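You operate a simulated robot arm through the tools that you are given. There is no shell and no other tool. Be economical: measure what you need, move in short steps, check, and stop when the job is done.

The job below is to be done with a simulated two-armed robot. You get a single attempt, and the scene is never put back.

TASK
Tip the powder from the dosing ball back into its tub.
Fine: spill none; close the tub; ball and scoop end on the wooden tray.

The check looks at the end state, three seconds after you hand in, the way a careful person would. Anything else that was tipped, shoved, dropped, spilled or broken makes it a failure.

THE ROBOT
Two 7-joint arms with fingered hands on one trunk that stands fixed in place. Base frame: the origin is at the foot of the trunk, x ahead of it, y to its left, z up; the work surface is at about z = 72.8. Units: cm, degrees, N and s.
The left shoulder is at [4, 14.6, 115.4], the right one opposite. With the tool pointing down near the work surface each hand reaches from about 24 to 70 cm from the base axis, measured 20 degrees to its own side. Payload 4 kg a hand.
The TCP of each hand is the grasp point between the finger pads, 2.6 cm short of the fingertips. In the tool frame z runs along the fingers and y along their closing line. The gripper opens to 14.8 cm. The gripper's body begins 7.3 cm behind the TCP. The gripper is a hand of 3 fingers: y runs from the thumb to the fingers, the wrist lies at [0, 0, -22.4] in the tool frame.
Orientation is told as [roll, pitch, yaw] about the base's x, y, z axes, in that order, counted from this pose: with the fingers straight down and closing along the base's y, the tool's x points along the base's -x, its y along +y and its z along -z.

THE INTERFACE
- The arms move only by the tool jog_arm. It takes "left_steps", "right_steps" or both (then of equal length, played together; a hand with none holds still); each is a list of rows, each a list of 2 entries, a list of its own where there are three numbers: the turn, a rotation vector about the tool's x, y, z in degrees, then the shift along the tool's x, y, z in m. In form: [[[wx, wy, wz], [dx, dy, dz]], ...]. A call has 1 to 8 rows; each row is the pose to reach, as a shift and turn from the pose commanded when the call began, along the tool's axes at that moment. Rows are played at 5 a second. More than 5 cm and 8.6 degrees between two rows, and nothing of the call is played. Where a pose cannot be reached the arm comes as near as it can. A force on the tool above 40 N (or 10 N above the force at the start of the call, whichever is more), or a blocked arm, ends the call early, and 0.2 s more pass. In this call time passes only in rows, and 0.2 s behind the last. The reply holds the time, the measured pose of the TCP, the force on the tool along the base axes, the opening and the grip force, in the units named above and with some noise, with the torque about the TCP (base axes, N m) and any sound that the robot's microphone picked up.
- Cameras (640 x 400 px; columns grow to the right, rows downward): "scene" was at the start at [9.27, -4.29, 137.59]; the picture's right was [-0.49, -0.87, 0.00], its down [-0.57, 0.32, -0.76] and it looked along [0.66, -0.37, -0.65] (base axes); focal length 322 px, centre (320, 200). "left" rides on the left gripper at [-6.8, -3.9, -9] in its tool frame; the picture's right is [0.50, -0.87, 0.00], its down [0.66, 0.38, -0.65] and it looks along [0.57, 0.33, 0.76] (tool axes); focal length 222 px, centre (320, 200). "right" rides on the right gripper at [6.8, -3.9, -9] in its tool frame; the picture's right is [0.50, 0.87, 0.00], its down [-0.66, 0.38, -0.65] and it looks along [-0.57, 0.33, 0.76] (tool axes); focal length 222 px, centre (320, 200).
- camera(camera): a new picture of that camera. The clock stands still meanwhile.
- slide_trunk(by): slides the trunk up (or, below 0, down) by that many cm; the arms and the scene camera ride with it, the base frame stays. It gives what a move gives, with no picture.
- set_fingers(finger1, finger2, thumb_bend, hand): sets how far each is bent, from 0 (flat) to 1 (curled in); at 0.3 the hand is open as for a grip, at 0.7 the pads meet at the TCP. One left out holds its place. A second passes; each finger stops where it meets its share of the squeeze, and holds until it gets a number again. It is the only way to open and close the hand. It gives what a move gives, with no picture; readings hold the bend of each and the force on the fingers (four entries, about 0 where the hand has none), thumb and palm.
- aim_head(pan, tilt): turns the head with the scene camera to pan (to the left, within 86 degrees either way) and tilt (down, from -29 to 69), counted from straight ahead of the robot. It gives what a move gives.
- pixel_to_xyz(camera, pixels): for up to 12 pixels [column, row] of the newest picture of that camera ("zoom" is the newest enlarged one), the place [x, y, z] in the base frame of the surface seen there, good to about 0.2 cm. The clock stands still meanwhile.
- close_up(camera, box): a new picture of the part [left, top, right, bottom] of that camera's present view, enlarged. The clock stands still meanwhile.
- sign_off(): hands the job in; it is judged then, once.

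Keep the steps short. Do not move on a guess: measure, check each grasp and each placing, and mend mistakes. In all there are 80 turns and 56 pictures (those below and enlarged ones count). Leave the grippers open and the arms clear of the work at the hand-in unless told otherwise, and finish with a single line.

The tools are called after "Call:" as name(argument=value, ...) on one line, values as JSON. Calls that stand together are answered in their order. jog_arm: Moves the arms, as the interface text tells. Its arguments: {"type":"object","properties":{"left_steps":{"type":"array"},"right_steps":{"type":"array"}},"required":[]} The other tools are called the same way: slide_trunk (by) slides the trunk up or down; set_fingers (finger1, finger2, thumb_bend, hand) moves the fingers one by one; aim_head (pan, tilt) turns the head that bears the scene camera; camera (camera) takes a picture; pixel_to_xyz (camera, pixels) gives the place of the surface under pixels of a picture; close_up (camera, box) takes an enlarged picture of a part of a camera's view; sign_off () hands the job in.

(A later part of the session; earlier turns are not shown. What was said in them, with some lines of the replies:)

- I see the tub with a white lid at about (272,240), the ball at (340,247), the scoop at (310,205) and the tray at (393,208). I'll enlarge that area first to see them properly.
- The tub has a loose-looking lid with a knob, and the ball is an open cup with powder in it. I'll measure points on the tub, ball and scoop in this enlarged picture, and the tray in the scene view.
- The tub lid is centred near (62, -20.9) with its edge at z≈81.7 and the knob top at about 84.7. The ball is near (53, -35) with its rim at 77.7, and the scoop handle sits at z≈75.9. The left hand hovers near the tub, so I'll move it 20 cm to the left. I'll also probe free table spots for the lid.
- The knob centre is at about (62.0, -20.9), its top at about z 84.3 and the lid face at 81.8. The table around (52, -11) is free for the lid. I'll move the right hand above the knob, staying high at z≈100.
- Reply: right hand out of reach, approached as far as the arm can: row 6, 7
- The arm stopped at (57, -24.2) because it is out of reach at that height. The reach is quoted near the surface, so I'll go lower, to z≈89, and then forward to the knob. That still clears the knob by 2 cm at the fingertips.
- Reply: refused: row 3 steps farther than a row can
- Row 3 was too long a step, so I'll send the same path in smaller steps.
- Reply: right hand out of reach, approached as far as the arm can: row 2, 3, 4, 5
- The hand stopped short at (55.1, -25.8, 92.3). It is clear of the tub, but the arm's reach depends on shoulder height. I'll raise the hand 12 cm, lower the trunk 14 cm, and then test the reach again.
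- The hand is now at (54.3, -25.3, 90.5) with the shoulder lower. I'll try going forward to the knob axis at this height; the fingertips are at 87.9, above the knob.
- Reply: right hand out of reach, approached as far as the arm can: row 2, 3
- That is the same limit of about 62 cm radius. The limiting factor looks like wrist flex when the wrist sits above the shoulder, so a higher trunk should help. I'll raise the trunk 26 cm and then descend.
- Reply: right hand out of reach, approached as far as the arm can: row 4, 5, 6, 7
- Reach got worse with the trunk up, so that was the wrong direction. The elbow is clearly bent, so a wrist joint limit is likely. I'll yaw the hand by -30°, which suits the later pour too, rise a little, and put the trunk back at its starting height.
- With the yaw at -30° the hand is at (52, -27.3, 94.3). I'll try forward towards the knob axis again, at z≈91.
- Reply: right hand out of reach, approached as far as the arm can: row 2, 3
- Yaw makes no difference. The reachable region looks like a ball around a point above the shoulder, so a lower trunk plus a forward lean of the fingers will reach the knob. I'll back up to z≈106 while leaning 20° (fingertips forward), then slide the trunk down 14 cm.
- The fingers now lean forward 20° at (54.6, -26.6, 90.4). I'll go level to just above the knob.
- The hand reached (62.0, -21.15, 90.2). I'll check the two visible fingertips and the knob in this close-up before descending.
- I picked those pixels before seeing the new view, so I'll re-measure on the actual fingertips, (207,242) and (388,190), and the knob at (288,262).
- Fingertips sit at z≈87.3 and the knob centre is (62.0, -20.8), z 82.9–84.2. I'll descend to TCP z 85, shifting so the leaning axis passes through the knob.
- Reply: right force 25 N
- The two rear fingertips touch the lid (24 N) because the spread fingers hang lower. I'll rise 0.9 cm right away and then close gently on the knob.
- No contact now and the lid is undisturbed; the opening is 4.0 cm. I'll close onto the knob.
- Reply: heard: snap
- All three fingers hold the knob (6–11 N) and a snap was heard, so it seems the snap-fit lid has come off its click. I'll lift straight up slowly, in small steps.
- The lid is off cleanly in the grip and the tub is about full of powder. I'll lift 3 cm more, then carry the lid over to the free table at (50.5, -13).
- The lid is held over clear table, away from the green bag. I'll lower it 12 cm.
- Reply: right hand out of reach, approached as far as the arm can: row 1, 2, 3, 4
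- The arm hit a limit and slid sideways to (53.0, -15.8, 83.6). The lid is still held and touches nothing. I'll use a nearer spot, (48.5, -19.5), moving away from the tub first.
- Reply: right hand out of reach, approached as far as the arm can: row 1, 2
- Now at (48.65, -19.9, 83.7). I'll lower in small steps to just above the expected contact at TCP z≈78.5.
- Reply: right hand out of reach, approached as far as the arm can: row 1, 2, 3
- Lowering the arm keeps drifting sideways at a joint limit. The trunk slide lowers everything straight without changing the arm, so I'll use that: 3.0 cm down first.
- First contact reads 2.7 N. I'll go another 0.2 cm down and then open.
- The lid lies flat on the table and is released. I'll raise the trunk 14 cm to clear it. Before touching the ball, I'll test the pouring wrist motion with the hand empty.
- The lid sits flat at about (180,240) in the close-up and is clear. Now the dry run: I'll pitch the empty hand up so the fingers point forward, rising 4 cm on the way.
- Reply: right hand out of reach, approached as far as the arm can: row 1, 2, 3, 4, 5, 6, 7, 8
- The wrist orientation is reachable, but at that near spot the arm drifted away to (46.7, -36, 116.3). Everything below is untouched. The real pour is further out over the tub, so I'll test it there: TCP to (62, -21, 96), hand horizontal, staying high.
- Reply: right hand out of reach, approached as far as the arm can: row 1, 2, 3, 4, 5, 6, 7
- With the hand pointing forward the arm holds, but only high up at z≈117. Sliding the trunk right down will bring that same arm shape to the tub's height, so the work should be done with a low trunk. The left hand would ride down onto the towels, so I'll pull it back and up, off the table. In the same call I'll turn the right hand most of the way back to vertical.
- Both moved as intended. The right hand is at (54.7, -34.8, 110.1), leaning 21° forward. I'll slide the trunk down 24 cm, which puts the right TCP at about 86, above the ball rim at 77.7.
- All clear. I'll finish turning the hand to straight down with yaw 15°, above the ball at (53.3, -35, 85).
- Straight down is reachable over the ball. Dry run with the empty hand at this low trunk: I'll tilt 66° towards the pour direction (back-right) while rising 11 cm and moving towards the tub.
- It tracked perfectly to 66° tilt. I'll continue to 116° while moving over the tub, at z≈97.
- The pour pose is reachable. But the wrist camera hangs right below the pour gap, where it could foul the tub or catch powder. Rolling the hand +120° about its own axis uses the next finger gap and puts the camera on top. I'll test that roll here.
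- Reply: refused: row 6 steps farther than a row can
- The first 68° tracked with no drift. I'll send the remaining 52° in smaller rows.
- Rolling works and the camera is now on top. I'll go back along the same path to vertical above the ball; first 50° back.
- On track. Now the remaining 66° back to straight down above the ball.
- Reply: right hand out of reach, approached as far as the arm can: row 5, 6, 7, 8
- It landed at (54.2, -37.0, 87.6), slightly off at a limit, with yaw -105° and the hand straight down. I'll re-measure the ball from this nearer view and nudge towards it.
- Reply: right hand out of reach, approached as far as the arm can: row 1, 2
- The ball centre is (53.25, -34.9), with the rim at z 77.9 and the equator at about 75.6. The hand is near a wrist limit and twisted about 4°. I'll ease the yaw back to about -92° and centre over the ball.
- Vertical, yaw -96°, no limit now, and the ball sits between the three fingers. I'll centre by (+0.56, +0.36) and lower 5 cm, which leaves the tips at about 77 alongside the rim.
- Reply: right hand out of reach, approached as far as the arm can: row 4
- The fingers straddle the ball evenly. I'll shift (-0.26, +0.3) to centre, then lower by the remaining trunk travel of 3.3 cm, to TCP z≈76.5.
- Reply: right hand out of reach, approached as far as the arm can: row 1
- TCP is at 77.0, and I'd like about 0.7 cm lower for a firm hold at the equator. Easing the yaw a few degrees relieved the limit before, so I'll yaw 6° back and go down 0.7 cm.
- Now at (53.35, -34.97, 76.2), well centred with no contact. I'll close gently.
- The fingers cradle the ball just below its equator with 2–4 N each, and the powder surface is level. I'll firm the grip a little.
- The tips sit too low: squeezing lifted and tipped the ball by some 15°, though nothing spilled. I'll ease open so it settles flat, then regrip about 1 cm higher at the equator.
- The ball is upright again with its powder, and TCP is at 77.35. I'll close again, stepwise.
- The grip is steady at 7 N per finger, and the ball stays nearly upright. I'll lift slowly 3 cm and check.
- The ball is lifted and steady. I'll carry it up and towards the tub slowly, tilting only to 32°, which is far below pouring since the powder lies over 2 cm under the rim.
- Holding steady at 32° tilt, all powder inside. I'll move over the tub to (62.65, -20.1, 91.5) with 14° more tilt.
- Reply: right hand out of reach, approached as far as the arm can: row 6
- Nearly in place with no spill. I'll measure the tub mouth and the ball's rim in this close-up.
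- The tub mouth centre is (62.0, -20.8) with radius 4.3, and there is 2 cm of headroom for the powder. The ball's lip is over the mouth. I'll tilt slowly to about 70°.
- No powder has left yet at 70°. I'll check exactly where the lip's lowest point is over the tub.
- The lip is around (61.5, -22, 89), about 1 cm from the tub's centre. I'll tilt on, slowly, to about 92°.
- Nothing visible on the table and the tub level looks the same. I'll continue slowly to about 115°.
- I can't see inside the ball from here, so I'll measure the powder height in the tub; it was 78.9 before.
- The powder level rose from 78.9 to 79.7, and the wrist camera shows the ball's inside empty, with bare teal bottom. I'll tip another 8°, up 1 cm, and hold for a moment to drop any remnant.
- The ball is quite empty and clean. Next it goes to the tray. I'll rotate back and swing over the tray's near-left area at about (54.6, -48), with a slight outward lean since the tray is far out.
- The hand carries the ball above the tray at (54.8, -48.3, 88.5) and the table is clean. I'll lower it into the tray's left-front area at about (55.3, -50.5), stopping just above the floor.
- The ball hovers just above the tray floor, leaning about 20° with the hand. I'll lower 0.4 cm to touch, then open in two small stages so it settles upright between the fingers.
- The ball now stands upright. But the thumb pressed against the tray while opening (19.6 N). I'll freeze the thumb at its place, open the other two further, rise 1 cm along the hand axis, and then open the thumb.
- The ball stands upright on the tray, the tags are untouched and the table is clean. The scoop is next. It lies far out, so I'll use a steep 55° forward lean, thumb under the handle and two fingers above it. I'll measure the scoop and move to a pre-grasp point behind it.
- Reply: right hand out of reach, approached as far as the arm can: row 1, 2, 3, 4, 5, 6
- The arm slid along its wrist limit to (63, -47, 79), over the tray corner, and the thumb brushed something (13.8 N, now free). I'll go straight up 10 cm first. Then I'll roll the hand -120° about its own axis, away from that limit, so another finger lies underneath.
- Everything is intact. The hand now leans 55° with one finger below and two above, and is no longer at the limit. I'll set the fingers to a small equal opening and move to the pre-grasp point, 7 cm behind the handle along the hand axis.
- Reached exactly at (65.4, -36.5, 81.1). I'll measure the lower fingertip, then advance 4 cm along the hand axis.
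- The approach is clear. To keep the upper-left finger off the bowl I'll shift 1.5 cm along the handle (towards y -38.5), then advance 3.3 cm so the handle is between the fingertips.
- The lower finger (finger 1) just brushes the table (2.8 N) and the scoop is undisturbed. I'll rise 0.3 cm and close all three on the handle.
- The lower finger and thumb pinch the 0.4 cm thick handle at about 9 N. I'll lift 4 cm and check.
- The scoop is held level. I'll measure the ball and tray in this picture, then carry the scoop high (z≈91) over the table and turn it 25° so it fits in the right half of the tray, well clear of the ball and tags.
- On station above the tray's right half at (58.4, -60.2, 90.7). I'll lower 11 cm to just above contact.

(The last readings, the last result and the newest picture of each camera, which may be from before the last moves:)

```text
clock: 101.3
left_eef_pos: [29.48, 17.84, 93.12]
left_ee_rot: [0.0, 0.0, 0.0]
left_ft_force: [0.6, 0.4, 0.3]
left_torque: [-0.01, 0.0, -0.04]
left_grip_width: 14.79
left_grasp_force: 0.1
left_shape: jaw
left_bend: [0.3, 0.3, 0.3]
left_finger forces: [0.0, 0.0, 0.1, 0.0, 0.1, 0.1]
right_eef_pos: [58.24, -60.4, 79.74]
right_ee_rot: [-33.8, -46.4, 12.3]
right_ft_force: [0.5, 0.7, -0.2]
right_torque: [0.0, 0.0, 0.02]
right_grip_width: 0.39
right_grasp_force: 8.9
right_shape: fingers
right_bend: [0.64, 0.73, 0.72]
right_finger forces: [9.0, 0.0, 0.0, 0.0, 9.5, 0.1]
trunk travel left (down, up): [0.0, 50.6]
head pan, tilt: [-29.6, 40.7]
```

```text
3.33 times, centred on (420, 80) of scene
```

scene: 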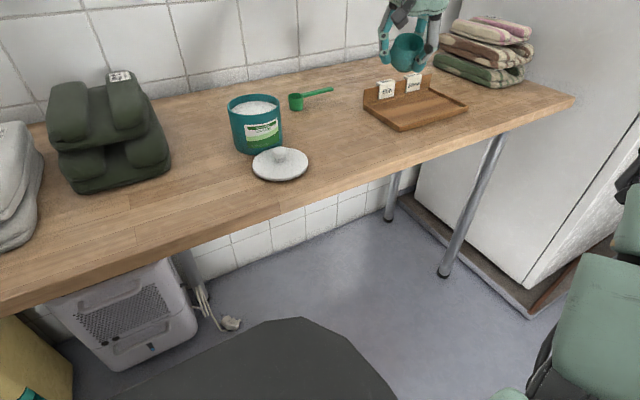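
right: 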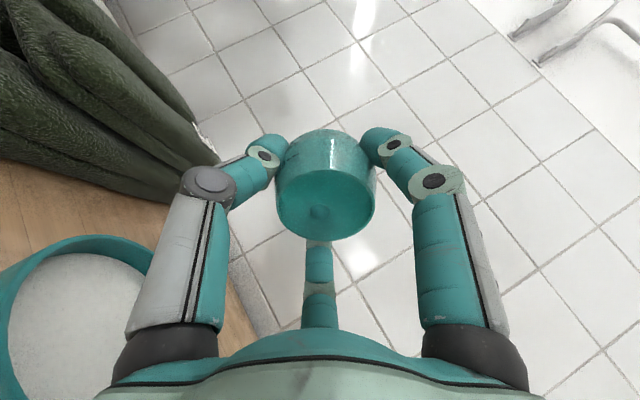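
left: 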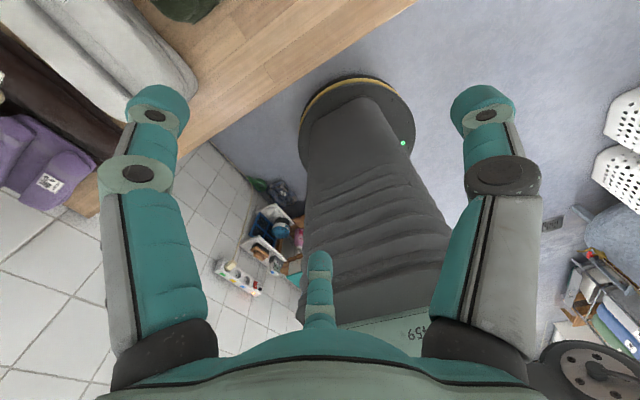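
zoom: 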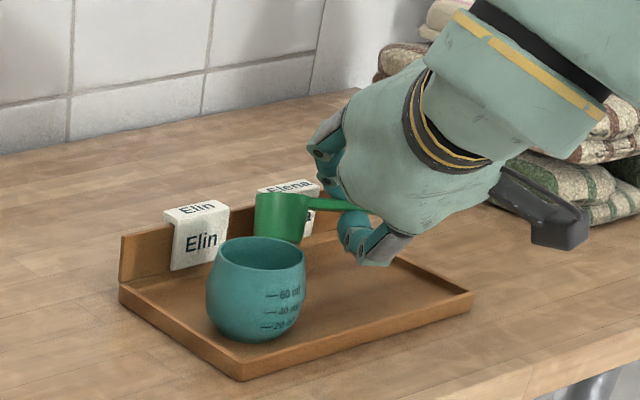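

The scoop is above the tray, clear of ball and tags. I'll lower slowly until contact; the force limit ends the move by itself.

Call:
jog_arm(right_steps=[[[0, 0, 0], [0.0043, 0.0023, 0.0034]], [[0, 0, 0], [0.0087, 0.0046, 0.0069]], [[0, 0, 0], [0.0108, 0.0058, 0.0086]], [[0, 0, 0], [0.0123, 0.0066, 0.0097]]])

```text
clock: 102.3
left_eef_pos: [29.61, 17.79, 93.07]
left_ee_rot: [0.0, -0.1, 0.1]
left_ft_force: [0.0, 0.1, -0.5]
left_torque: [-0.01, 0.02, -0.01]
left_grip_width: 14.79
left_grasp_force: 0.0
left_shape: jaw
left_bend: [0.3, 0.3, 0.3]
left_finger forces: [0.1, 0.1, 0.0, 0.0, 0.0, 0.0]
right_eef_pos: [58.34, -60.29, 78.1]
right_ee_rot: [-33.8, -46.5, 12.2]
right_ft_force: [0.3, 0.3, -0.3]
right_torque: [-0.02, -0.02, 0.0]
right_grip_width: 0.42
right_grasp_force: 9.2
right_shape: fingers
right_bend: [0.64, 0.73, 0.72]
right_finger forces: [8.8, 0.1, 0.1, 0.0, 9.4, 0.0]
trunk travel left (down, up): [0.0, 50.6]
head pan, tilt: [-29.6, 40.7]
```

At 78.1 there is still no load, so it's within a few millimetres. I'll go 0.2 cm more and open the upper digits, then ease the lower finger slightly. Next I'll back out horizontally, then up.

Call:
jog_arm(right_steps=[[[0, 0, 0], [0.0007, 0.0004, 0.0006]], [[0, 0, 0], [0.0014, 0.0008, 0.0011]]])

Call:
set_fingers(hand="right", finger1=0.63, finger2=0.62, thumb_bend=0.64)

Call:
set_fingers(hand="right", finger1=0.61, finger2=0.56, thumb_bend=0.56)

Call:
jog_arm(right_steps=[[[0, 0, 0], [0.005, 0.0027, -0.0082]], [[0, 0, 0], [0.0101, 0.0054, -0.0164]], [[0, 0, 0], [0.0151, 0.0081, -0.0245]], [[0, 0, 0], [0.0202, 0.0108, -0.0327]]])

```text
clock: 102.9
left_eef_pos: [29.46, 17.86, 93.09]
left_ee_rot: [0.0, 0.0, 0.1]
left_ft_force: [-1.0, -0.4, 1.3]
left_torque: [0.0, 0.01, 0.01]
left_grip_width: 14.79
left_grasp_force: 0.0
left_shape: jaw
left_bend: [0.3, 0.3, 0.3]
left_finger forces: [0.0, 0.0, 0.0, 0.0, 0.0, 0.0]
right_eef_pos: [58.4, -60.43, 77.84]
right_ee_rot: [-33.8, -46.5, 12.4]
right_ft_force: [-0.1, 0.2, -0.3]
right_torque: [0.01, 0.0, 0.02]
right_grip_width: 0.4
right_grasp_force: 9.0
right_shape: fingers
right_bend: [0.64, 0.73, 0.72]
right_finger forces: [8.9, 0.1, 0.1, 0.0, 9.3, 0.0]
trunk travel left (down, up): [0.0, 50.6]
head pan, tilt: [-29.6, 40.7]
```

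```text
clock: 103.9
left_eef_pos: [29.64, 17.86, 93.24]
left_ee_rot: [0.0, 0.0, 0.0]
left_ft_force: [0.5, -0.4, -0.1]
left_torque: [0.0, -0.01, -0.01]
left_grip_width: 14.79
left_grasp_force: 0.0
left_shape: jaw
left_bend: [0.3, 0.3, 0.3]
left_finger forces: [0.1, 0.0, 0.0, 0.0, 0.0, 0.0]
right_eef_pos: [58.25, -60.41, 77.91]
right_ee_rot: [-33.8, -46.4, 12.3]
right_ft_force: [0.3, 0.6, -0.9]
right_torque: [-0.02, -0.01, -0.01]
right_grip_width: 1.84
right_grasp_force: 0.1
right_shape: fingers
right_bend: [0.63, 0.62, 0.64]
right_finger forces: [0.1, 0.0, 0.1, 0.0, 0.0, 0.1]
trunk travel left (down, up): [0.0, 50.6]
head pan, tilt: [-29.6, 40.7]
```

```text
clock: 104.9
left_eef_pos: [29.59, 17.84, 93.06]
left_ee_rot: [0.0, 0.0, 0.0]
left_ft_force: [-0.5, -0.9, 0.2]
left_torque: [0.0, -0.01, 0.0]
left_grip_width: 14.81
left_grasp_force: 0.1
left_shape: jaw
left_bend: [0.3, 0.3, 0.3]
left_finger forces: [0.0, 0.0, 0.1, 0.0, 0.0, 0.0]
right_eef_pos: [58.25, -60.38, 77.67]
right_ee_rot: [-33.7, -46.5, 12.3]
right_ft_force: [-0.2, 0.6, 0.3]
right_torque: [-0.03, 0.0, 0.02]
right_grip_width: 3.43
right_grasp_force: 0.0
right_shape: fingers
right_bend: [0.61, 0.56, 0.56]
right_finger forces: [0.0, 0.0, 0.0, 0.0, 0.0, 0.1]
trunk travel left (down, up): [0.0, 50.6]
head pan, tilt: [-29.6, 40.7]
```

```text
clock: 105.9
left_eef_pos: [29.44, 17.94, 93.12]
left_ee_rot: [0.1, 0.0, -0.1]
left_ft_force: [0.5, -0.1, -0.9]
left_torque: [0.03, 0.0, 0.0]
left_grip_width: 14.78
left_grasp_force: 0.0
left_shape: jaw
left_bend: [0.3, 0.3, 0.3]
left_finger forces: [0.1, 0.1, 0.0, 0.1, 0.0, 0.0]
right_eef_pos: [54.89, -58.23, 77.89]
right_ee_rot: [-33.8, -46.4, 12.5]
right_ft_force: [-1.0, 0.3, 1.2]
right_torque: [-0.03, 0.0, -0.03]
right_grip_width: 3.4
right_grasp_force: 0.6
right_shape: fingers
right_bend: [0.61, 0.56, 0.56]
right_finger forces: [0.5, 0.0, 0.1, 0.0, 0.0, 0.0]
trunk travel left (down, up): [0.0, 50.6]
head pan, tilt: [-29.6, 40.7]
```

The scoop is set down and the fingers came away without load. I'll go up 10 cm, then swing back over the lid, turning to a 20° forward lean. I'll also re-measure the knob, lid and tub in the last full scene picture; the camera hasn't moved since.

Call:
jog_arm(right_steps=[[[0, 0, 0], [-0.0241, -0.0129, -0.0191]], [[0, 0, 0], [-0.0482, -0.0257, -0.0381]], [[0, 0, 0], [-0.0723, -0.0386, -0.0572]]])

Call:
jog_arm(right_steps=[[[-4.1, 2.7, -3.1], [-0.0048, 0.0403, -0.0233]], [[-8.2, 5.3, -6.1], [-0.0095, 0.0805, -0.0465]], [[-12.3, 8, -9.2], [-0.0143, 0.1208, -0.0698]], [[-16.4, 10.7, -12.3], [-0.019, 0.161, -0.093]], [[-20.4, 13.3, -15.3], [-0.0238, 0.2013, -0.1163]], [[-24.5, 16, -18.4], [-0.0285, 0.2415, -0.1395]], [[-28.6, 18.6, -21.4], [-0.0333, 0.2818, -0.1628]], [[-32.7, 21.3, -24.5], [-0.038, 0.322, -0.186]]])

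Call:
set_fingers(hand="right", finger1=0.55, finger2=0.55, thumb_bend=0.55)

Call:
pixel_to_xyz(camera="scene", pixels=[[281, 152], [276, 153], [286, 153], [281, 149], [281, 156], [253, 165], [308, 163], [280, 180], [272, 150], [229, 104], [283, 103], [256, 117]])

```text
clock: 106.7
left_eef_pos: [29.49, 17.93, 93.12]
left_ee_rot: [-0.1, 0.0, 0.0]
left_ft_force: [0.5, 0.3, 0.8]
left_torque: [-0.01, 0.0, 0.02]
left_grip_width: 14.81
left_grasp_force: 0.2
left_shape: jaw
left_bend: [0.3, 0.3, 0.3]
left_finger forces: [0.1, 0.1, 0.1, 0.0, 0.1, 0.0]
right_eef_pos: [55.02, -58.38, 88.04]
right_ee_rot: [-33.9, -46.4, 12.4]
right_ft_force: [-0.5, -0.5, -0.5]
right_torque: [0.01, -0.01, -0.02]
right_grip_width: 3.42
right_grasp_force: 0.0
right_shape: fingers
right_bend: [0.61, 0.56, 0.56]
right_finger forces: [0.0, 0.1, 0.0, 0.0, 0.0, 0.0]
trunk travel left (down, up): [0.0, 50.6]
head pan, tilt: [-29.6, 40.7]
```

```text
clock: 108.5
left_eef_pos: [29.67, 17.89, 93.09]
left_ee_rot: [-0.1, 0.1, 0.0]
left_ft_force: [0.7, 0.2, 0.6]
left_torque: [0.0, 0.02, -0.02]
left_grip_width: 14.79
left_grasp_force: 0.0
left_shape: jaw
left_bend: [0.3, 0.3, 0.3]
left_finger forces: [0.0, 0.0, 0.0, 0.0, 0.0, 0.0]
right_eef_pos: [51.32, -21.26, 88.83]
right_ee_rot: [-9.7, -17.6, 29.6]
right_ft_force: [-0.1, -0.3, 1.2]
right_torque: [0.0, 0.04, -0.01]
right_grip_width: 3.43
right_grasp_force: 0.0
right_shape: fingers
right_bend: [0.61, 0.56, 0.56]
right_finger forces: [0.0, 0.0, 0.0, 0.0, 0.0, 0.1]
trunk travel left (down, up): [0.0, 50.6]
head pan, tilt: [-29.6, 40.7]
```

```text
clock: 109.5
left_eef_pos: [29.6, 17.94, 93.19]
left_ee_rot: [0.0, 0.0, 0.1]
left_ft_force: [-0.1, 0.5, 0.6]
left_torque: [0.01, -0.01, 0.03]
left_grip_width: 14.79
left_grasp_force: 0.0
left_shape: jaw
left_bend: [0.3, 0.3, 0.3]
left_finger forces: [0.0, 0.0, 0.1, 0.1, 0.0, 0.1]
right_eef_pos: [51.14, -21.38, 88.89]
right_ee_rot: [-9.8, -17.8, 29.5]
right_ft_force: [0.2, -0.3, -1.0]
right_torque: [0.0, 0.01, 0.0]
right_grip_width: 4.52
right_grasp_force: 0.1
right_shape: fingers
right_bend: [0.55, 0.55, 0.55]
right_finger forces: [0.1, 0.0, 0.1, 0.0, 0.1, 0.1]
trunk travel left (down, up): [0.0, 50.6]
head pan, tilt: [-29.6, 40.7]
```

```text
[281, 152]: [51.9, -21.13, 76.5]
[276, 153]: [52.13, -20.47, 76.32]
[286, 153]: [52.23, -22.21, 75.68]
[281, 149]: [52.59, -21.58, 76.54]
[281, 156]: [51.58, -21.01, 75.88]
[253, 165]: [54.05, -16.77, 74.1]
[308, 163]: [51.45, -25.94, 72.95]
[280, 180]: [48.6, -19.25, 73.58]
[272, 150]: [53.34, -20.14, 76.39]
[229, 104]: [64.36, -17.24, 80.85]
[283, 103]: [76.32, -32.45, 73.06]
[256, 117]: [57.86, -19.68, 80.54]
```

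The knob centre is (52.3, -20.95), z≈75.7, and the hand is above it with the same 20° lean as before. I'll narrow the fingers a bit and descend to TCP (51.4, -20.95, 78.4).

Call:
set_fingers(hand="right", finger1=0.57, finger2=0.57, thumb_bend=0.57)

Call:
jog_arm(right_steps=[[[0, 0, 0], [0.008, 0.006, 0.026]], [[0, 0, 0], [0.015, 0.011, 0.052]], [[0, 0, 0], [0.022, 0.0155, 0.077]], [[0, 0, 0], [0.0282, 0.0196, 0.0993]]])

```text
clock: 110.5
left_eef_pos: [29.61, 17.93, 93.12]
left_ee_rot: [0.1, 0.1, -0.1]
left_ft_force: [0.6, 0.3, -0.7]
left_torque: [-0.02, -0.02, 0.02]
left_grip_width: 14.78
left_grasp_force: 0.0
left_shape: jaw
left_bend: [0.3, 0.3, 0.3]
left_finger forces: [0.0, 0.0, 0.0, 0.0, 0.0, 0.0]
right_eef_pos: [51.28, -21.4, 88.93]
right_ee_rot: [-9.7, -17.8, 29.5]
right_ft_force: [0.2, -0.2, -0.3]
right_torque: [0.0, -0.03, 0.0]
right_grip_width: 4.31
right_grasp_force: 0.1
right_shape: fingers
right_bend: [0.56, 0.56, 0.56]
right_finger forces: [0.0, 0.0, 0.1, 0.1, 0.1, 0.0]
trunk travel left (down, up): [0.0, 50.6]
head pan, tilt: [-29.6, 40.7]
```

```text
clock: 111.5
left_eef_pos: [29.59, 17.89, 93.01]
left_ee_rot: [-0.1, -0.1, 0.0]
left_ft_force: [-0.7, -1.1, -0.1]
left_torque: [0.01, 0.01, 0.01]
left_grip_width: 14.8
left_grasp_force: 0.0
left_shape: jaw
left_bend: [0.3, 0.3, 0.3]
left_finger forces: [0.0, 0.0, 0.0, 0.1, 0.1, 0.0]
right_eef_pos: [51.49, -20.83, 78.52]
right_ee_rot: [-9.7, -17.9, 29.5]
right_ft_force: [0.1, 0.6, -0.3]
right_torque: [-0.01, -0.01, 0.0]
right_grip_width: 4.25
right_grasp_force: 0.1
right_shape: fingers
right_bend: [0.56, 0.56, 0.56]
right_finger forces: [0.0, 0.0, 0.0, 0.0, 0.0, 0.1]
trunk travel left (down, up): [0.0, 50.6]
head pan, tilt: [-29.6, 40.7]
```

No contact and well centred. I'll close on the knob and lift 10.5 cm straight up, then judge the grip from the opening and finger forces.

Call:
set_fingers(hand="right", finger1=0.72, finger2=0.72, thumb_bend=0.72)

Call:
jog_arm(right_steps=[[[0, 0, 0], [-0.003, -0.0016, -0.0094]], [[0, 0, 0], [-0.0076, -0.004, -0.0235]], [[0, 0, 0], [-0.0136, -0.0073, -0.0423]], [[0, 0, 0], [-0.0196, -0.0105, -0.061]], [[0, 0, 0], [-0.0257, -0.0138, -0.0798]], [[0, 0, 0], [-0.0317, -0.017, -0.0986]]])

```text
clock: 112.5
left_eef_pos: [29.61, 17.79, 93.2]
left_ee_rot: [0.0, -0.1, 0.0]
left_ft_force: [-0.5, -0.3, -0.2]
left_torque: [-0.04, 0.03, 0.01]
left_grip_width: 14.76
left_grasp_force: 0.0
left_shape: jaw
left_bend: [0.3, 0.3, 0.3]
left_finger forces: [0.0, 0.1, 0.0, 0.1, 0.0, 0.0]
right_eef_pos: [51.34, -20.89, 78.5]
right_ee_rot: [-9.8, -17.7, 29.5]
right_ft_force: [0.1, 0.5, 0.5]
right_torque: [0.04, -0.04, 0.01]
right_grip_width: 1.09
right_grasp_force: 9.9
right_shape: fingers
right_bend: [0.67, 0.64, 0.67]
right_finger forces: [4.5, 8.0, 0.0, 0.1, 7.5, 0.1]
trunk travel left (down, up): [0.0, 50.6]
head pan, tilt: [-29.6, 40.7]
```

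```text
clock: 113.9
left_eef_pos: [29.57, 17.77, 93.1]
left_ee_rot: [0.0, 0.0, 0.0]
left_ft_force: [-0.5, 0.0, -0.9]
left_torque: [0.03, 0.01, 0.0]
left_grip_width: 14.78
left_grasp_force: 0.0
left_shape: jaw
left_bend: [0.3, 0.3, 0.3]
left_finger forces: [0.0, 0.0, 0.1, 0.1, 0.0, 0.0]
right_eef_pos: [51.51, -20.91, 88.87]
right_ee_rot: [-9.7, -17.9, 29.5]
right_ft_force: [-0.2, 0.7, -0.2]
right_torque: [0.0, 0.0, -0.01]
right_grip_width: 1.08
right_grasp_force: 9.0
right_shape: fingers
right_bend: [0.66, 0.64, 0.67]
right_finger forces: [5.2, 6.1, 0.0, 0.0, 7.1, 0.0]
trunk travel left (down, up): [0.0, 50.6]
head pan, tilt: [-29.6, 40.7]
```

The lid is held (5–7 N, opening 1.1 cm as the first time). I'll carry it level over the tub and take the last close-up to align it.

Call:
jog_arm(right_steps=[[[0, 0, 0], [-0.0203, -0.0108, 0.008]], [[0, 0, 0], [-0.0406, -0.0216, 0.0162]], [[0, 0, 0], [-0.0608, -0.0323, 0.0244]], [[0, 0, 0], [-0.0811, -0.0431, 0.0325]]])

Call:
close_up(camera="scene", box=[190, 40, 340, 165])

```text
clock: 114.9
left_eef_pos: [29.51, 17.83, 93.1]
left_ee_rot: [0.0, 0.1, 0.0]
left_ft_force: [0.8, -0.7, -0.4]
left_torque: [0.01, 0.04, 0.0]
left_grip_width: 14.76
left_grasp_force: 0.1
left_shape: jaw
left_bend: [0.3, 0.3, 0.3]
left_finger forces: [0.0, 0.0, 0.1, 0.1, 0.0, 0.0]
right_eef_pos: [60.18, -22.89, 87.87]
right_ee_rot: [-9.7, -17.8, 29.5]
right_ft_force: [0.7, -0.1, -0.8]
right_torque: [0.02, 0.04, -0.01]
right_grip_width: 1.06
right_grasp_force: 9.5
right_shape: fingers
right_bend: [0.66, 0.64, 0.67]
right_finger forces: [5.2, 5.7, 0.0, 0.0, 7.1, 0.0]
right hand out of reach, approached as far as the arm can: row 3, 4
trunk travel left (down, up): [0.0, 50.6]
head pan, tilt: [-29.6, 40.7]
```

```text
3.20 times, centred on (265, 102) of scene
5 turns are left
```

zoom: 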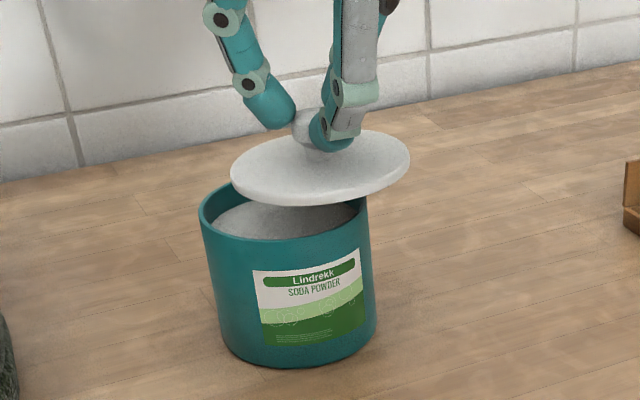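

The arm stopped 2 cm short, at (60.2, -22.9, 87.9), because the wrist is too high relative to the shoulder. I'll measure the lid now, raise the trunk 11 cm, and then bring the hand down again over the tub centre.

Call:
pixel_to_xyz(camera="zoom", pixels=[[234, 178], [406, 156], [300, 200], [345, 134], [270, 178], [375, 165], [255, 160], [330, 185], [201, 213], [365, 212], [280, 238], [392, 145]])

Call:
slide_trunk(by=11)

Call:
jog_arm(right_steps=[[[0, 0, 0], [0.0026, 0.0072, 0.0229]], [[0, 0, 0], [0.0053, 0.0145, 0.0459]], [[0, 0, 0], [0.0079, 0.0217, 0.0688]], [[0, 0, 0], [0.0105, 0.0289, 0.0917]]])

```text
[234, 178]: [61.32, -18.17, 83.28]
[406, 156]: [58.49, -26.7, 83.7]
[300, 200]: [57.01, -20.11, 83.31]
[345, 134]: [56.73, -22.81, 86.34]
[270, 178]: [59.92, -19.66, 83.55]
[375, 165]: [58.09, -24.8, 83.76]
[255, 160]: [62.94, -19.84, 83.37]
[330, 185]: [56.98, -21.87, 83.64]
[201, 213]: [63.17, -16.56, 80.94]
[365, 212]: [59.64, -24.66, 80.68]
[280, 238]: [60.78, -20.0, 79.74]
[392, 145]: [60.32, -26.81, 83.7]
```

```text
clock: 116.3
left_eef_pos: [29.61, 17.79, 104.05]
left_ee_rot: [0.0, 0.0, 0.0]
left_ft_force: [0.5, -0.3, -0.5]
left_torque: [0.01, 0.01, 0.04]
left_grip_width: 14.79
left_grasp_force: 0.0
left_shape: jaw
left_bend: [0.3, 0.3, 0.3]
left_finger forces: [0.1, 0.1, 0.0, 0.1, 0.1, 0.0]
right_eef_pos: [60.11, -22.71, 98.84]
right_ee_rot: [-9.7, -17.7, 29.5]
right_ft_force: [0.2, -0.5, -0.9]
right_torque: [-0.02, -0.01, 0.01]
right_grip_width: 1.07
right_grasp_force: 9.2
right_shape: fingers
right_bend: [0.66, 0.64, 0.67]
right_finger forces: [5.2, 5.7, 0.1, 0.0, 7.2, 0.0]
trunk travel left (down, up): [-11.0, 39.6]
head pan, tilt: [-29.6, 40.7]
```

```text
clock: 117.3
left_eef_pos: [29.66, 17.86, 104.06]
left_ee_rot: [0.0, 0.1, 0.0]
left_ft_force: [0.0, 0.0, 0.5]
left_torque: [0.01, -0.04, 0.01]
left_grip_width: 14.77
left_grasp_force: 0.0
left_shape: jaw
left_bend: [0.3, 0.3, 0.3]
left_finger forces: [0.1, 0.0, 0.0, 0.1, 0.0, 0.1]
right_eef_pos: [61.1, -20.59, 89.44]
right_ee_rot: [-9.6, -17.8, 29.4]
right_ft_force: [0.7, -0.2, -1.5]
right_torque: [0.03, 0.02, 0.02]
right_grip_width: 1.0
right_grasp_force: 9.5
right_shape: fingers
right_bend: [0.66, 0.65, 0.68]
right_finger forces: [5.1, 7.9, 0.1, 0.0, 6.7, 0.1]
trunk travel left (down, up): [-11.0, 39.6]
head pan, tilt: [-29.6, 40.7]
4 turns are left
```

The hand now stands over the tub at (61.1, -20.6, 89.4). The lid's measured centre sits (+0.48, +0.42) from the TCP, and the tub centre is (62.05, -20.8). I'll shift by (+0.45, -0.55), lower, and press until the lid seats.

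Call:
jog_arm(right_steps=[[[0, 0, 0], [-0.00115, -0.00684, 0.00154]], [[0, 0, 0], [0.00338, -0.00441, 0.01563]], [[0, 0, 0], [0.0067, -0.00263, 0.02595]], [[0, 0, 0], [0.00821, -0.00182, 0.03065]], [[0, 0, 0], [0.00942, -0.00117, 0.03441]], [[0, 0, 0], [0.01033, -0.00068, 0.03722]], [[0, 0, 0], [0.01123, -0.0002, 0.04004]]])

```text
clock: 118.9
left_eef_pos: [29.23, 17.99, 104.09]
left_ee_rot: [-0.1, -0.2, 0.0]
left_ft_force: [1.1, 0.6, 0.1]
left_torque: [-0.03, -0.01, -0.01]
left_grip_width: 14.78
left_grasp_force: 0.0
left_shape: jaw
left_bend: [0.3, 0.3, 0.3]
left_finger forces: [0.1, 0.0, 0.1, 0.0, 0.1, 0.0]
right_eef_pos: [61.36, -21.14, 86.11]
right_ee_rot: [-10.1, -18.6, 29.7]
right_ft_force: [-4.2, -2.3, 38.0]
right_torque: [-0.22, -0.52, 0.01]
right_grip_width: 0.53
right_grasp_force: 23.5
right_shape: fingers
right_bend: [0.71, 0.65, 0.7]
right_finger forces: [6.3, 14.5, 0.0, 0.0, 26.9, 0.0]
trunk travel left (down, up): [-11.0, 39.6]
head pan, tilt: [-29.6, 40.7]
3 turns are left
```

The lid is down at its seat height (TCP 86.1, 38 N of push), but no click was heard and the fingers slid on the knob. I'll relax and let go, rise, then close the fingers and press straight down on the knob top to seat it for certain. Then I'll rise clear.

Call:
jog_arm(right_steps=[[[0, 0, 0], [-0.0018, -0.001, -0.0056]]])

Call:
set_fingers(hand="right", finger1=0.57, finger2=0.57, thumb_bend=0.57)

Call:
jog_arm(right_steps=[[[0, 0, 0], [-0.0045, -0.0024, -0.0141]], [[0, 0, 0], [-0.0106, -0.0057, -0.0329]]])

Call:
set_fingers(hand="right", finger1=0.7, finger2=0.7, thumb_bend=0.7)

Call:
jog_arm(right_steps=[[[0, 0, 0], [0.003, 0.0016, 0.0094]], [[0, 0, 0], [0.0054, 0.0029, 0.0169]], [[0, 0, 0], [0.0072, 0.0039, 0.0225]], [[0, 0, 0], [0.0085, 0.0045, 0.0263]], [[0, 0, 0], [0.0097, 0.0052, 0.03]], [[0, 0, 0], [0.0109, 0.0058, 0.0338]]])

Call:
jog_arm(right_steps=[[[0, 0, 0], [-0.006, -0.0032, -0.0188]], [[0, 0, 0], [-0.0151, -0.0081, -0.047]], [[0, 0, 0], [-0.0242, -0.013, -0.0751]]])

```text
clock: 119.3
left_eef_pos: [29.34, 17.78, 104.04]
left_ee_rot: [-0.1, -0.1, -0.1]
left_ft_force: [0.1, 0.1, 0.4]
left_torque: [0.07, 0.0, -0.01]
left_grip_width: 14.79
left_grasp_force: 0.1
left_shape: jaw
left_bend: [0.3, 0.3, 0.3]
left_finger forces: [0.0, 0.0, 0.0, 0.0, 0.0, 0.0]
right_eef_pos: [61.36, -20.96, 86.21]
right_ee_rot: [-9.8, -18.0, 29.6]
right_ft_force: [-0.7, -0.9, 22.4]
right_torque: [-0.1, -0.35, -0.01]
right_grip_width: 0.53
right_grasp_force: 16.5
right_shape: fingers
right_bend: [0.71, 0.65, 0.7]
right_finger forces: [5.3, 9.4, 0.1, 0.0, 17.6, 0.1]
trunk travel left (down, up): [-11.0, 39.6]
head pan, tilt: [-29.6, 40.7]
```

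```text
clock: 120.3
left_eef_pos: [29.28, 17.95, 104.0]
left_ee_rot: [0.0, -0.1, -0.1]
left_ft_force: [0.2, 0.1, -0.2]
left_torque: [-0.01, 0.0, 0.01]
left_grip_width: 14.8
left_grasp_force: 0.1
left_shape: jaw
left_bend: [0.3, 0.3, 0.3]
left_finger forces: [0.1, 0.0, 0.0, 0.0, 0.0, 0.0]
right_eef_pos: [61.37, -21.02, 86.09]
right_ee_rot: [-9.8, -17.8, 29.5]
right_ft_force: [-6.0, 4.7, 17.9]
right_torque: [-0.1, -0.1, -0.05]
right_grip_width: 2.89
right_grasp_force: 8.1
right_shape: fingers
right_bend: [0.56, 0.56, 0.62]
right_finger forces: [0.0, 0.0, 0.0, 0.0, 16.0, 0.0]
trunk travel left (down, up): [-11.0, 39.6]
head pan, tilt: [-29.6, 40.7]
```

```text
clock: 120.9
left_eef_pos: [29.52, 17.87, 103.98]
left_ee_rot: [0.0, 0.0, 0.0]
left_ft_force: [0.0, 0.0, -0.1]
left_torque: [0.0, -0.05, -0.03]
left_grip_width: 14.78
left_grasp_force: 0.0
left_shape: jaw
left_bend: [0.3, 0.3, 0.3]
left_finger forces: [0.0, 0.1, 0.0, 0.1, 0.0, 0.1]
right_eef_pos: [61.58, -21.43, 89.43]
right_ee_rot: [-9.8, -17.6, 29.5]
right_ft_force: [-0.2, 0.4, 1.0]
right_torque: [0.0, 0.02, -0.01]
right_grip_width: 4.17
right_grasp_force: 0.0
right_shape: fingers
right_bend: [0.56, 0.56, 0.56]
right_finger forces: [0.0, 0.0, 0.1, 0.0, 0.0, 0.0]
trunk travel left (down, up): [-11.0, 39.6]
head pan, tilt: [-29.6, 40.7]
heard: snap
```

```text
clock: 121.9
left_eef_pos: [29.57, 17.95, 103.97]
left_ee_rot: [0.0, 0.1, -0.1]
left_ft_force: [0.1, -0.3, 0.3]
left_torque: [-0.02, -0.02, 0.02]
left_grip_width: 14.76
left_grasp_force: 0.0
left_shape: jaw
left_bend: [0.3, 0.3, 0.3]
left_finger forces: [0.0, 0.1, 0.1, 0.0, 0.0, 0.0]
right_eef_pos: [61.52, -21.21, 89.46]
right_ee_rot: [-9.7, -17.8, 29.4]
right_ft_force: [-0.2, 1.1, -0.4]
right_torque: [0.0, -0.01, 0.01]
right_grip_width: 0.01
right_grasp_force: 0.0
right_shape: fingers
right_bend: [0.69, 0.69, 0.7]
right_finger forces: [0.1, 0.1, 0.1, 0.0, 0.1, 0.1]
trunk travel left (down, up): [-11.0, 39.6]
head pan, tilt: [-29.6, 40.7]
```

```text
clock: 123.3
left_eef_pos: [29.33, 18.02, 104.06]
left_ee_rot: [-0.1, -0.1, 0.1]
left_ft_force: [-1.5, 0.6, -0.2]
left_torque: [0.0, 0.01, 0.01]
left_grip_width: 14.79
left_grasp_force: 0.1
left_shape: jaw
left_bend: [0.3, 0.3, 0.3]
left_finger forces: [0.0, 0.0, 0.0, 0.1, 0.0, 0.1]
right_eef_pos: [61.35, -20.96, 86.37]
right_ee_rot: [-9.8, -18.2, 29.7]
right_ft_force: [-4.9, 1.0, 17.2]
right_torque: [0.05, 0.0, 0.02]
right_grip_width: 0.01
right_grasp_force: 11.7
right_shape: fingers
right_bend: [0.71, 0.69, 0.7]
right_finger forces: [13.7, 8.8, 0.0, 0.0, 0.0, 0.0]
trunk travel left (down, up): [-11.0, 39.6]
head pan, tilt: [-29.6, 40.7]
```

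```text
clock: 124.1
left_eef_pos: [29.59, 17.79, 104.02]
left_ee_rot: [0.0, 0.0, 0.0]
left_ft_force: [-0.1, 0.1, 0.2]
left_torque: [0.0, 0.01, -0.01]
left_grip_width: 14.81
left_grasp_force: 0.2
left_shape: jaw
left_bend: [0.3, 0.3, 0.3]
left_finger forces: [0.1, 0.0, 0.0, 0.0, 0.0, 0.1]
right_eef_pos: [61.39, -21.45, 93.76]
right_ee_rot: [-9.7, -17.9, 29.4]
right_ft_force: [0.6, 0.9, -0.3]
right_torque: [0.0, -0.03, 0.01]
right_grip_width: 0.0
right_grasp_force: 0.1
right_shape: fingers
right_bend: [0.7, 0.69, 0.7]
right_finger forces: [0.0, 0.0, 0.0, 0.0, 0.0, 0.0]
right hand out of reach, approached as far as the arm can: row 3
trunk travel left (down, up): [-11.0, 39.6]
head pan, tilt: [-29.6, 40.7]
2 turns are left
```

A snap was heard as the fingers came off, and the following press met the knob at its seated height (TCP 86.4). To be sure it is latched I'll press once more, firmly, then back away up and towards me, and open the hand.

Call:
jog_arm(right_steps=[[[0, 0, 0], [0.00696, 0.00886, 0.02817]], [[0, 0, 0], [0.0154, 0.0134, 0.0545]], [[0, 0, 0], [0.019, 0.0153, 0.0657]], [[0, 0, 0], [0.0206, 0.0162, 0.0704]], [[0, 0, 0], [0.0218, 0.0168, 0.0742]], [[0, 0, 0], [0.0227, 0.0173, 0.077]], [[0, 0, 0], [0.0233, 0.0176, 0.0789]]])

Call:
jog_arm(right_steps=[[[0, 0, 0], [-0.0091, -0.0049, -0.0282]], [[0, 0, 0], [0.0015, 0.0007, -0.0538]], [[0, 0, 0], [0.0233, 0.0124, -0.0735]], [[0, 0, 0], [0.05, 0.014, -0.09]], [[0, 0, 0], [0.071, 0.015, -0.1]]])

Call:
set_fingers(hand="right", finger1=0.3, finger2=0.3, thumb_bend=0.3)

```text
clock: 125.7
left_eef_pos: [29.25, 18.02, 104.06]
left_ee_rot: [-0.1, -0.2, 0.0]
left_ft_force: [0.2, -0.6, 0.2]
left_torque: [0.0, -0.01, 0.03]
left_grip_width: 14.79
left_grasp_force: 0.0
left_shape: jaw
left_bend: [0.3, 0.3, 0.3]
left_finger forces: [0.1, 0.0, 0.0, 0.0, 0.0, 0.0]
right_eef_pos: [61.06, -20.89, 86.16]
right_ee_rot: [-10.1, -18.5, 29.7]
right_ft_force: [-4.9, 1.7, 37.3]
right_torque: [0.16, -0.22, 0.04]
right_grip_width: 0.0
right_grasp_force: 19.0
right_shape: fingers
right_bend: [0.72, 0.72, 0.69]
right_finger forces: [17.0, 20.1, 0.1, 0.0, 0.1, 0.0]
trunk travel left (down, up): [-11.0, 39.6]
head pan, tilt: [-29.6, 40.7]
```

```text
clock: 126.9
left_eef_pos: [29.61, 17.81, 104.0]
left_ee_rot: [0.0, 0.0, 0.0]
left_ft_force: [0.3, -0.2, -0.3]
left_torque: [0.0, 0.03, 0.0]
left_grip_width: 14.79
left_grasp_force: 0.1
left_shape: jaw
left_bend: [0.3, 0.3, 0.3]
left_finger forces: [0.1, 0.0, 0.0, 0.0, 0.0, 0.1]
right_eef_pos: [51.23, -23.2, 92.45]
right_ee_rot: [-9.8, -17.8, 29.4]
right_ft_force: [0.5, -0.5, 0.3]
right_torque: [0.03, -0.01, 0.05]
right_grip_width: 0.01
right_grasp_force: 0.0
right_shape: fingers
right_bend: [0.7, 0.69, 0.7]
right_finger forces: [0.0, 0.0, 0.1, 0.1, 0.0, 0.0]
trunk travel left (down, up): [-11.0, 39.6]
head pan, tilt: [-29.6, 40.7]
```

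```text
clock: 127.9
left_eef_pos: [29.56, 17.96, 104.03]
left_ee_rot: [0.0, -0.1, -0.1]
left_ft_force: [0.1, 0.3, -0.1]
left_torque: [0.01, 0.01, 0.01]
left_grip_width: 14.82
left_grasp_force: 0.1
left_shape: jaw
left_bend: [0.3, 0.3, 0.3]
left_finger forces: [0.0, 0.1, 0.0, 0.1, 0.1, 0.0]
right_eef_pos: [51.31, -23.02, 92.45]
right_ee_rot: [-9.7, -17.7, 29.5]
right_ft_force: [0.1, -0.4, 0.3]
right_torque: [-0.02, 0.01, 0.04]
right_grip_width: 12.67
right_grasp_force: 0.1
right_shape: fingers
right_bend: [0.3, 0.3, 0.3]
right_finger forces: [0.0, 0.0, 0.0, 0.0, 0.0, 0.0]
trunk travel left (down, up): [-11.0, 39.6]
head pan, tilt: [-29.6, 40.7]
1 turns are left
```

The lid took 37 N at its seated height without moving. Both hands are open and clear, and this is the last turn, so I'm handing in.

Call:
sign_off()

```text
The job is handed in.
```

I tipped the powder back into the tub with no spill seen, pressed the lid on at its seated height, and put the ball and scoop on the tray; I had no pictures left to check the lid's latch or how the scoop stands.
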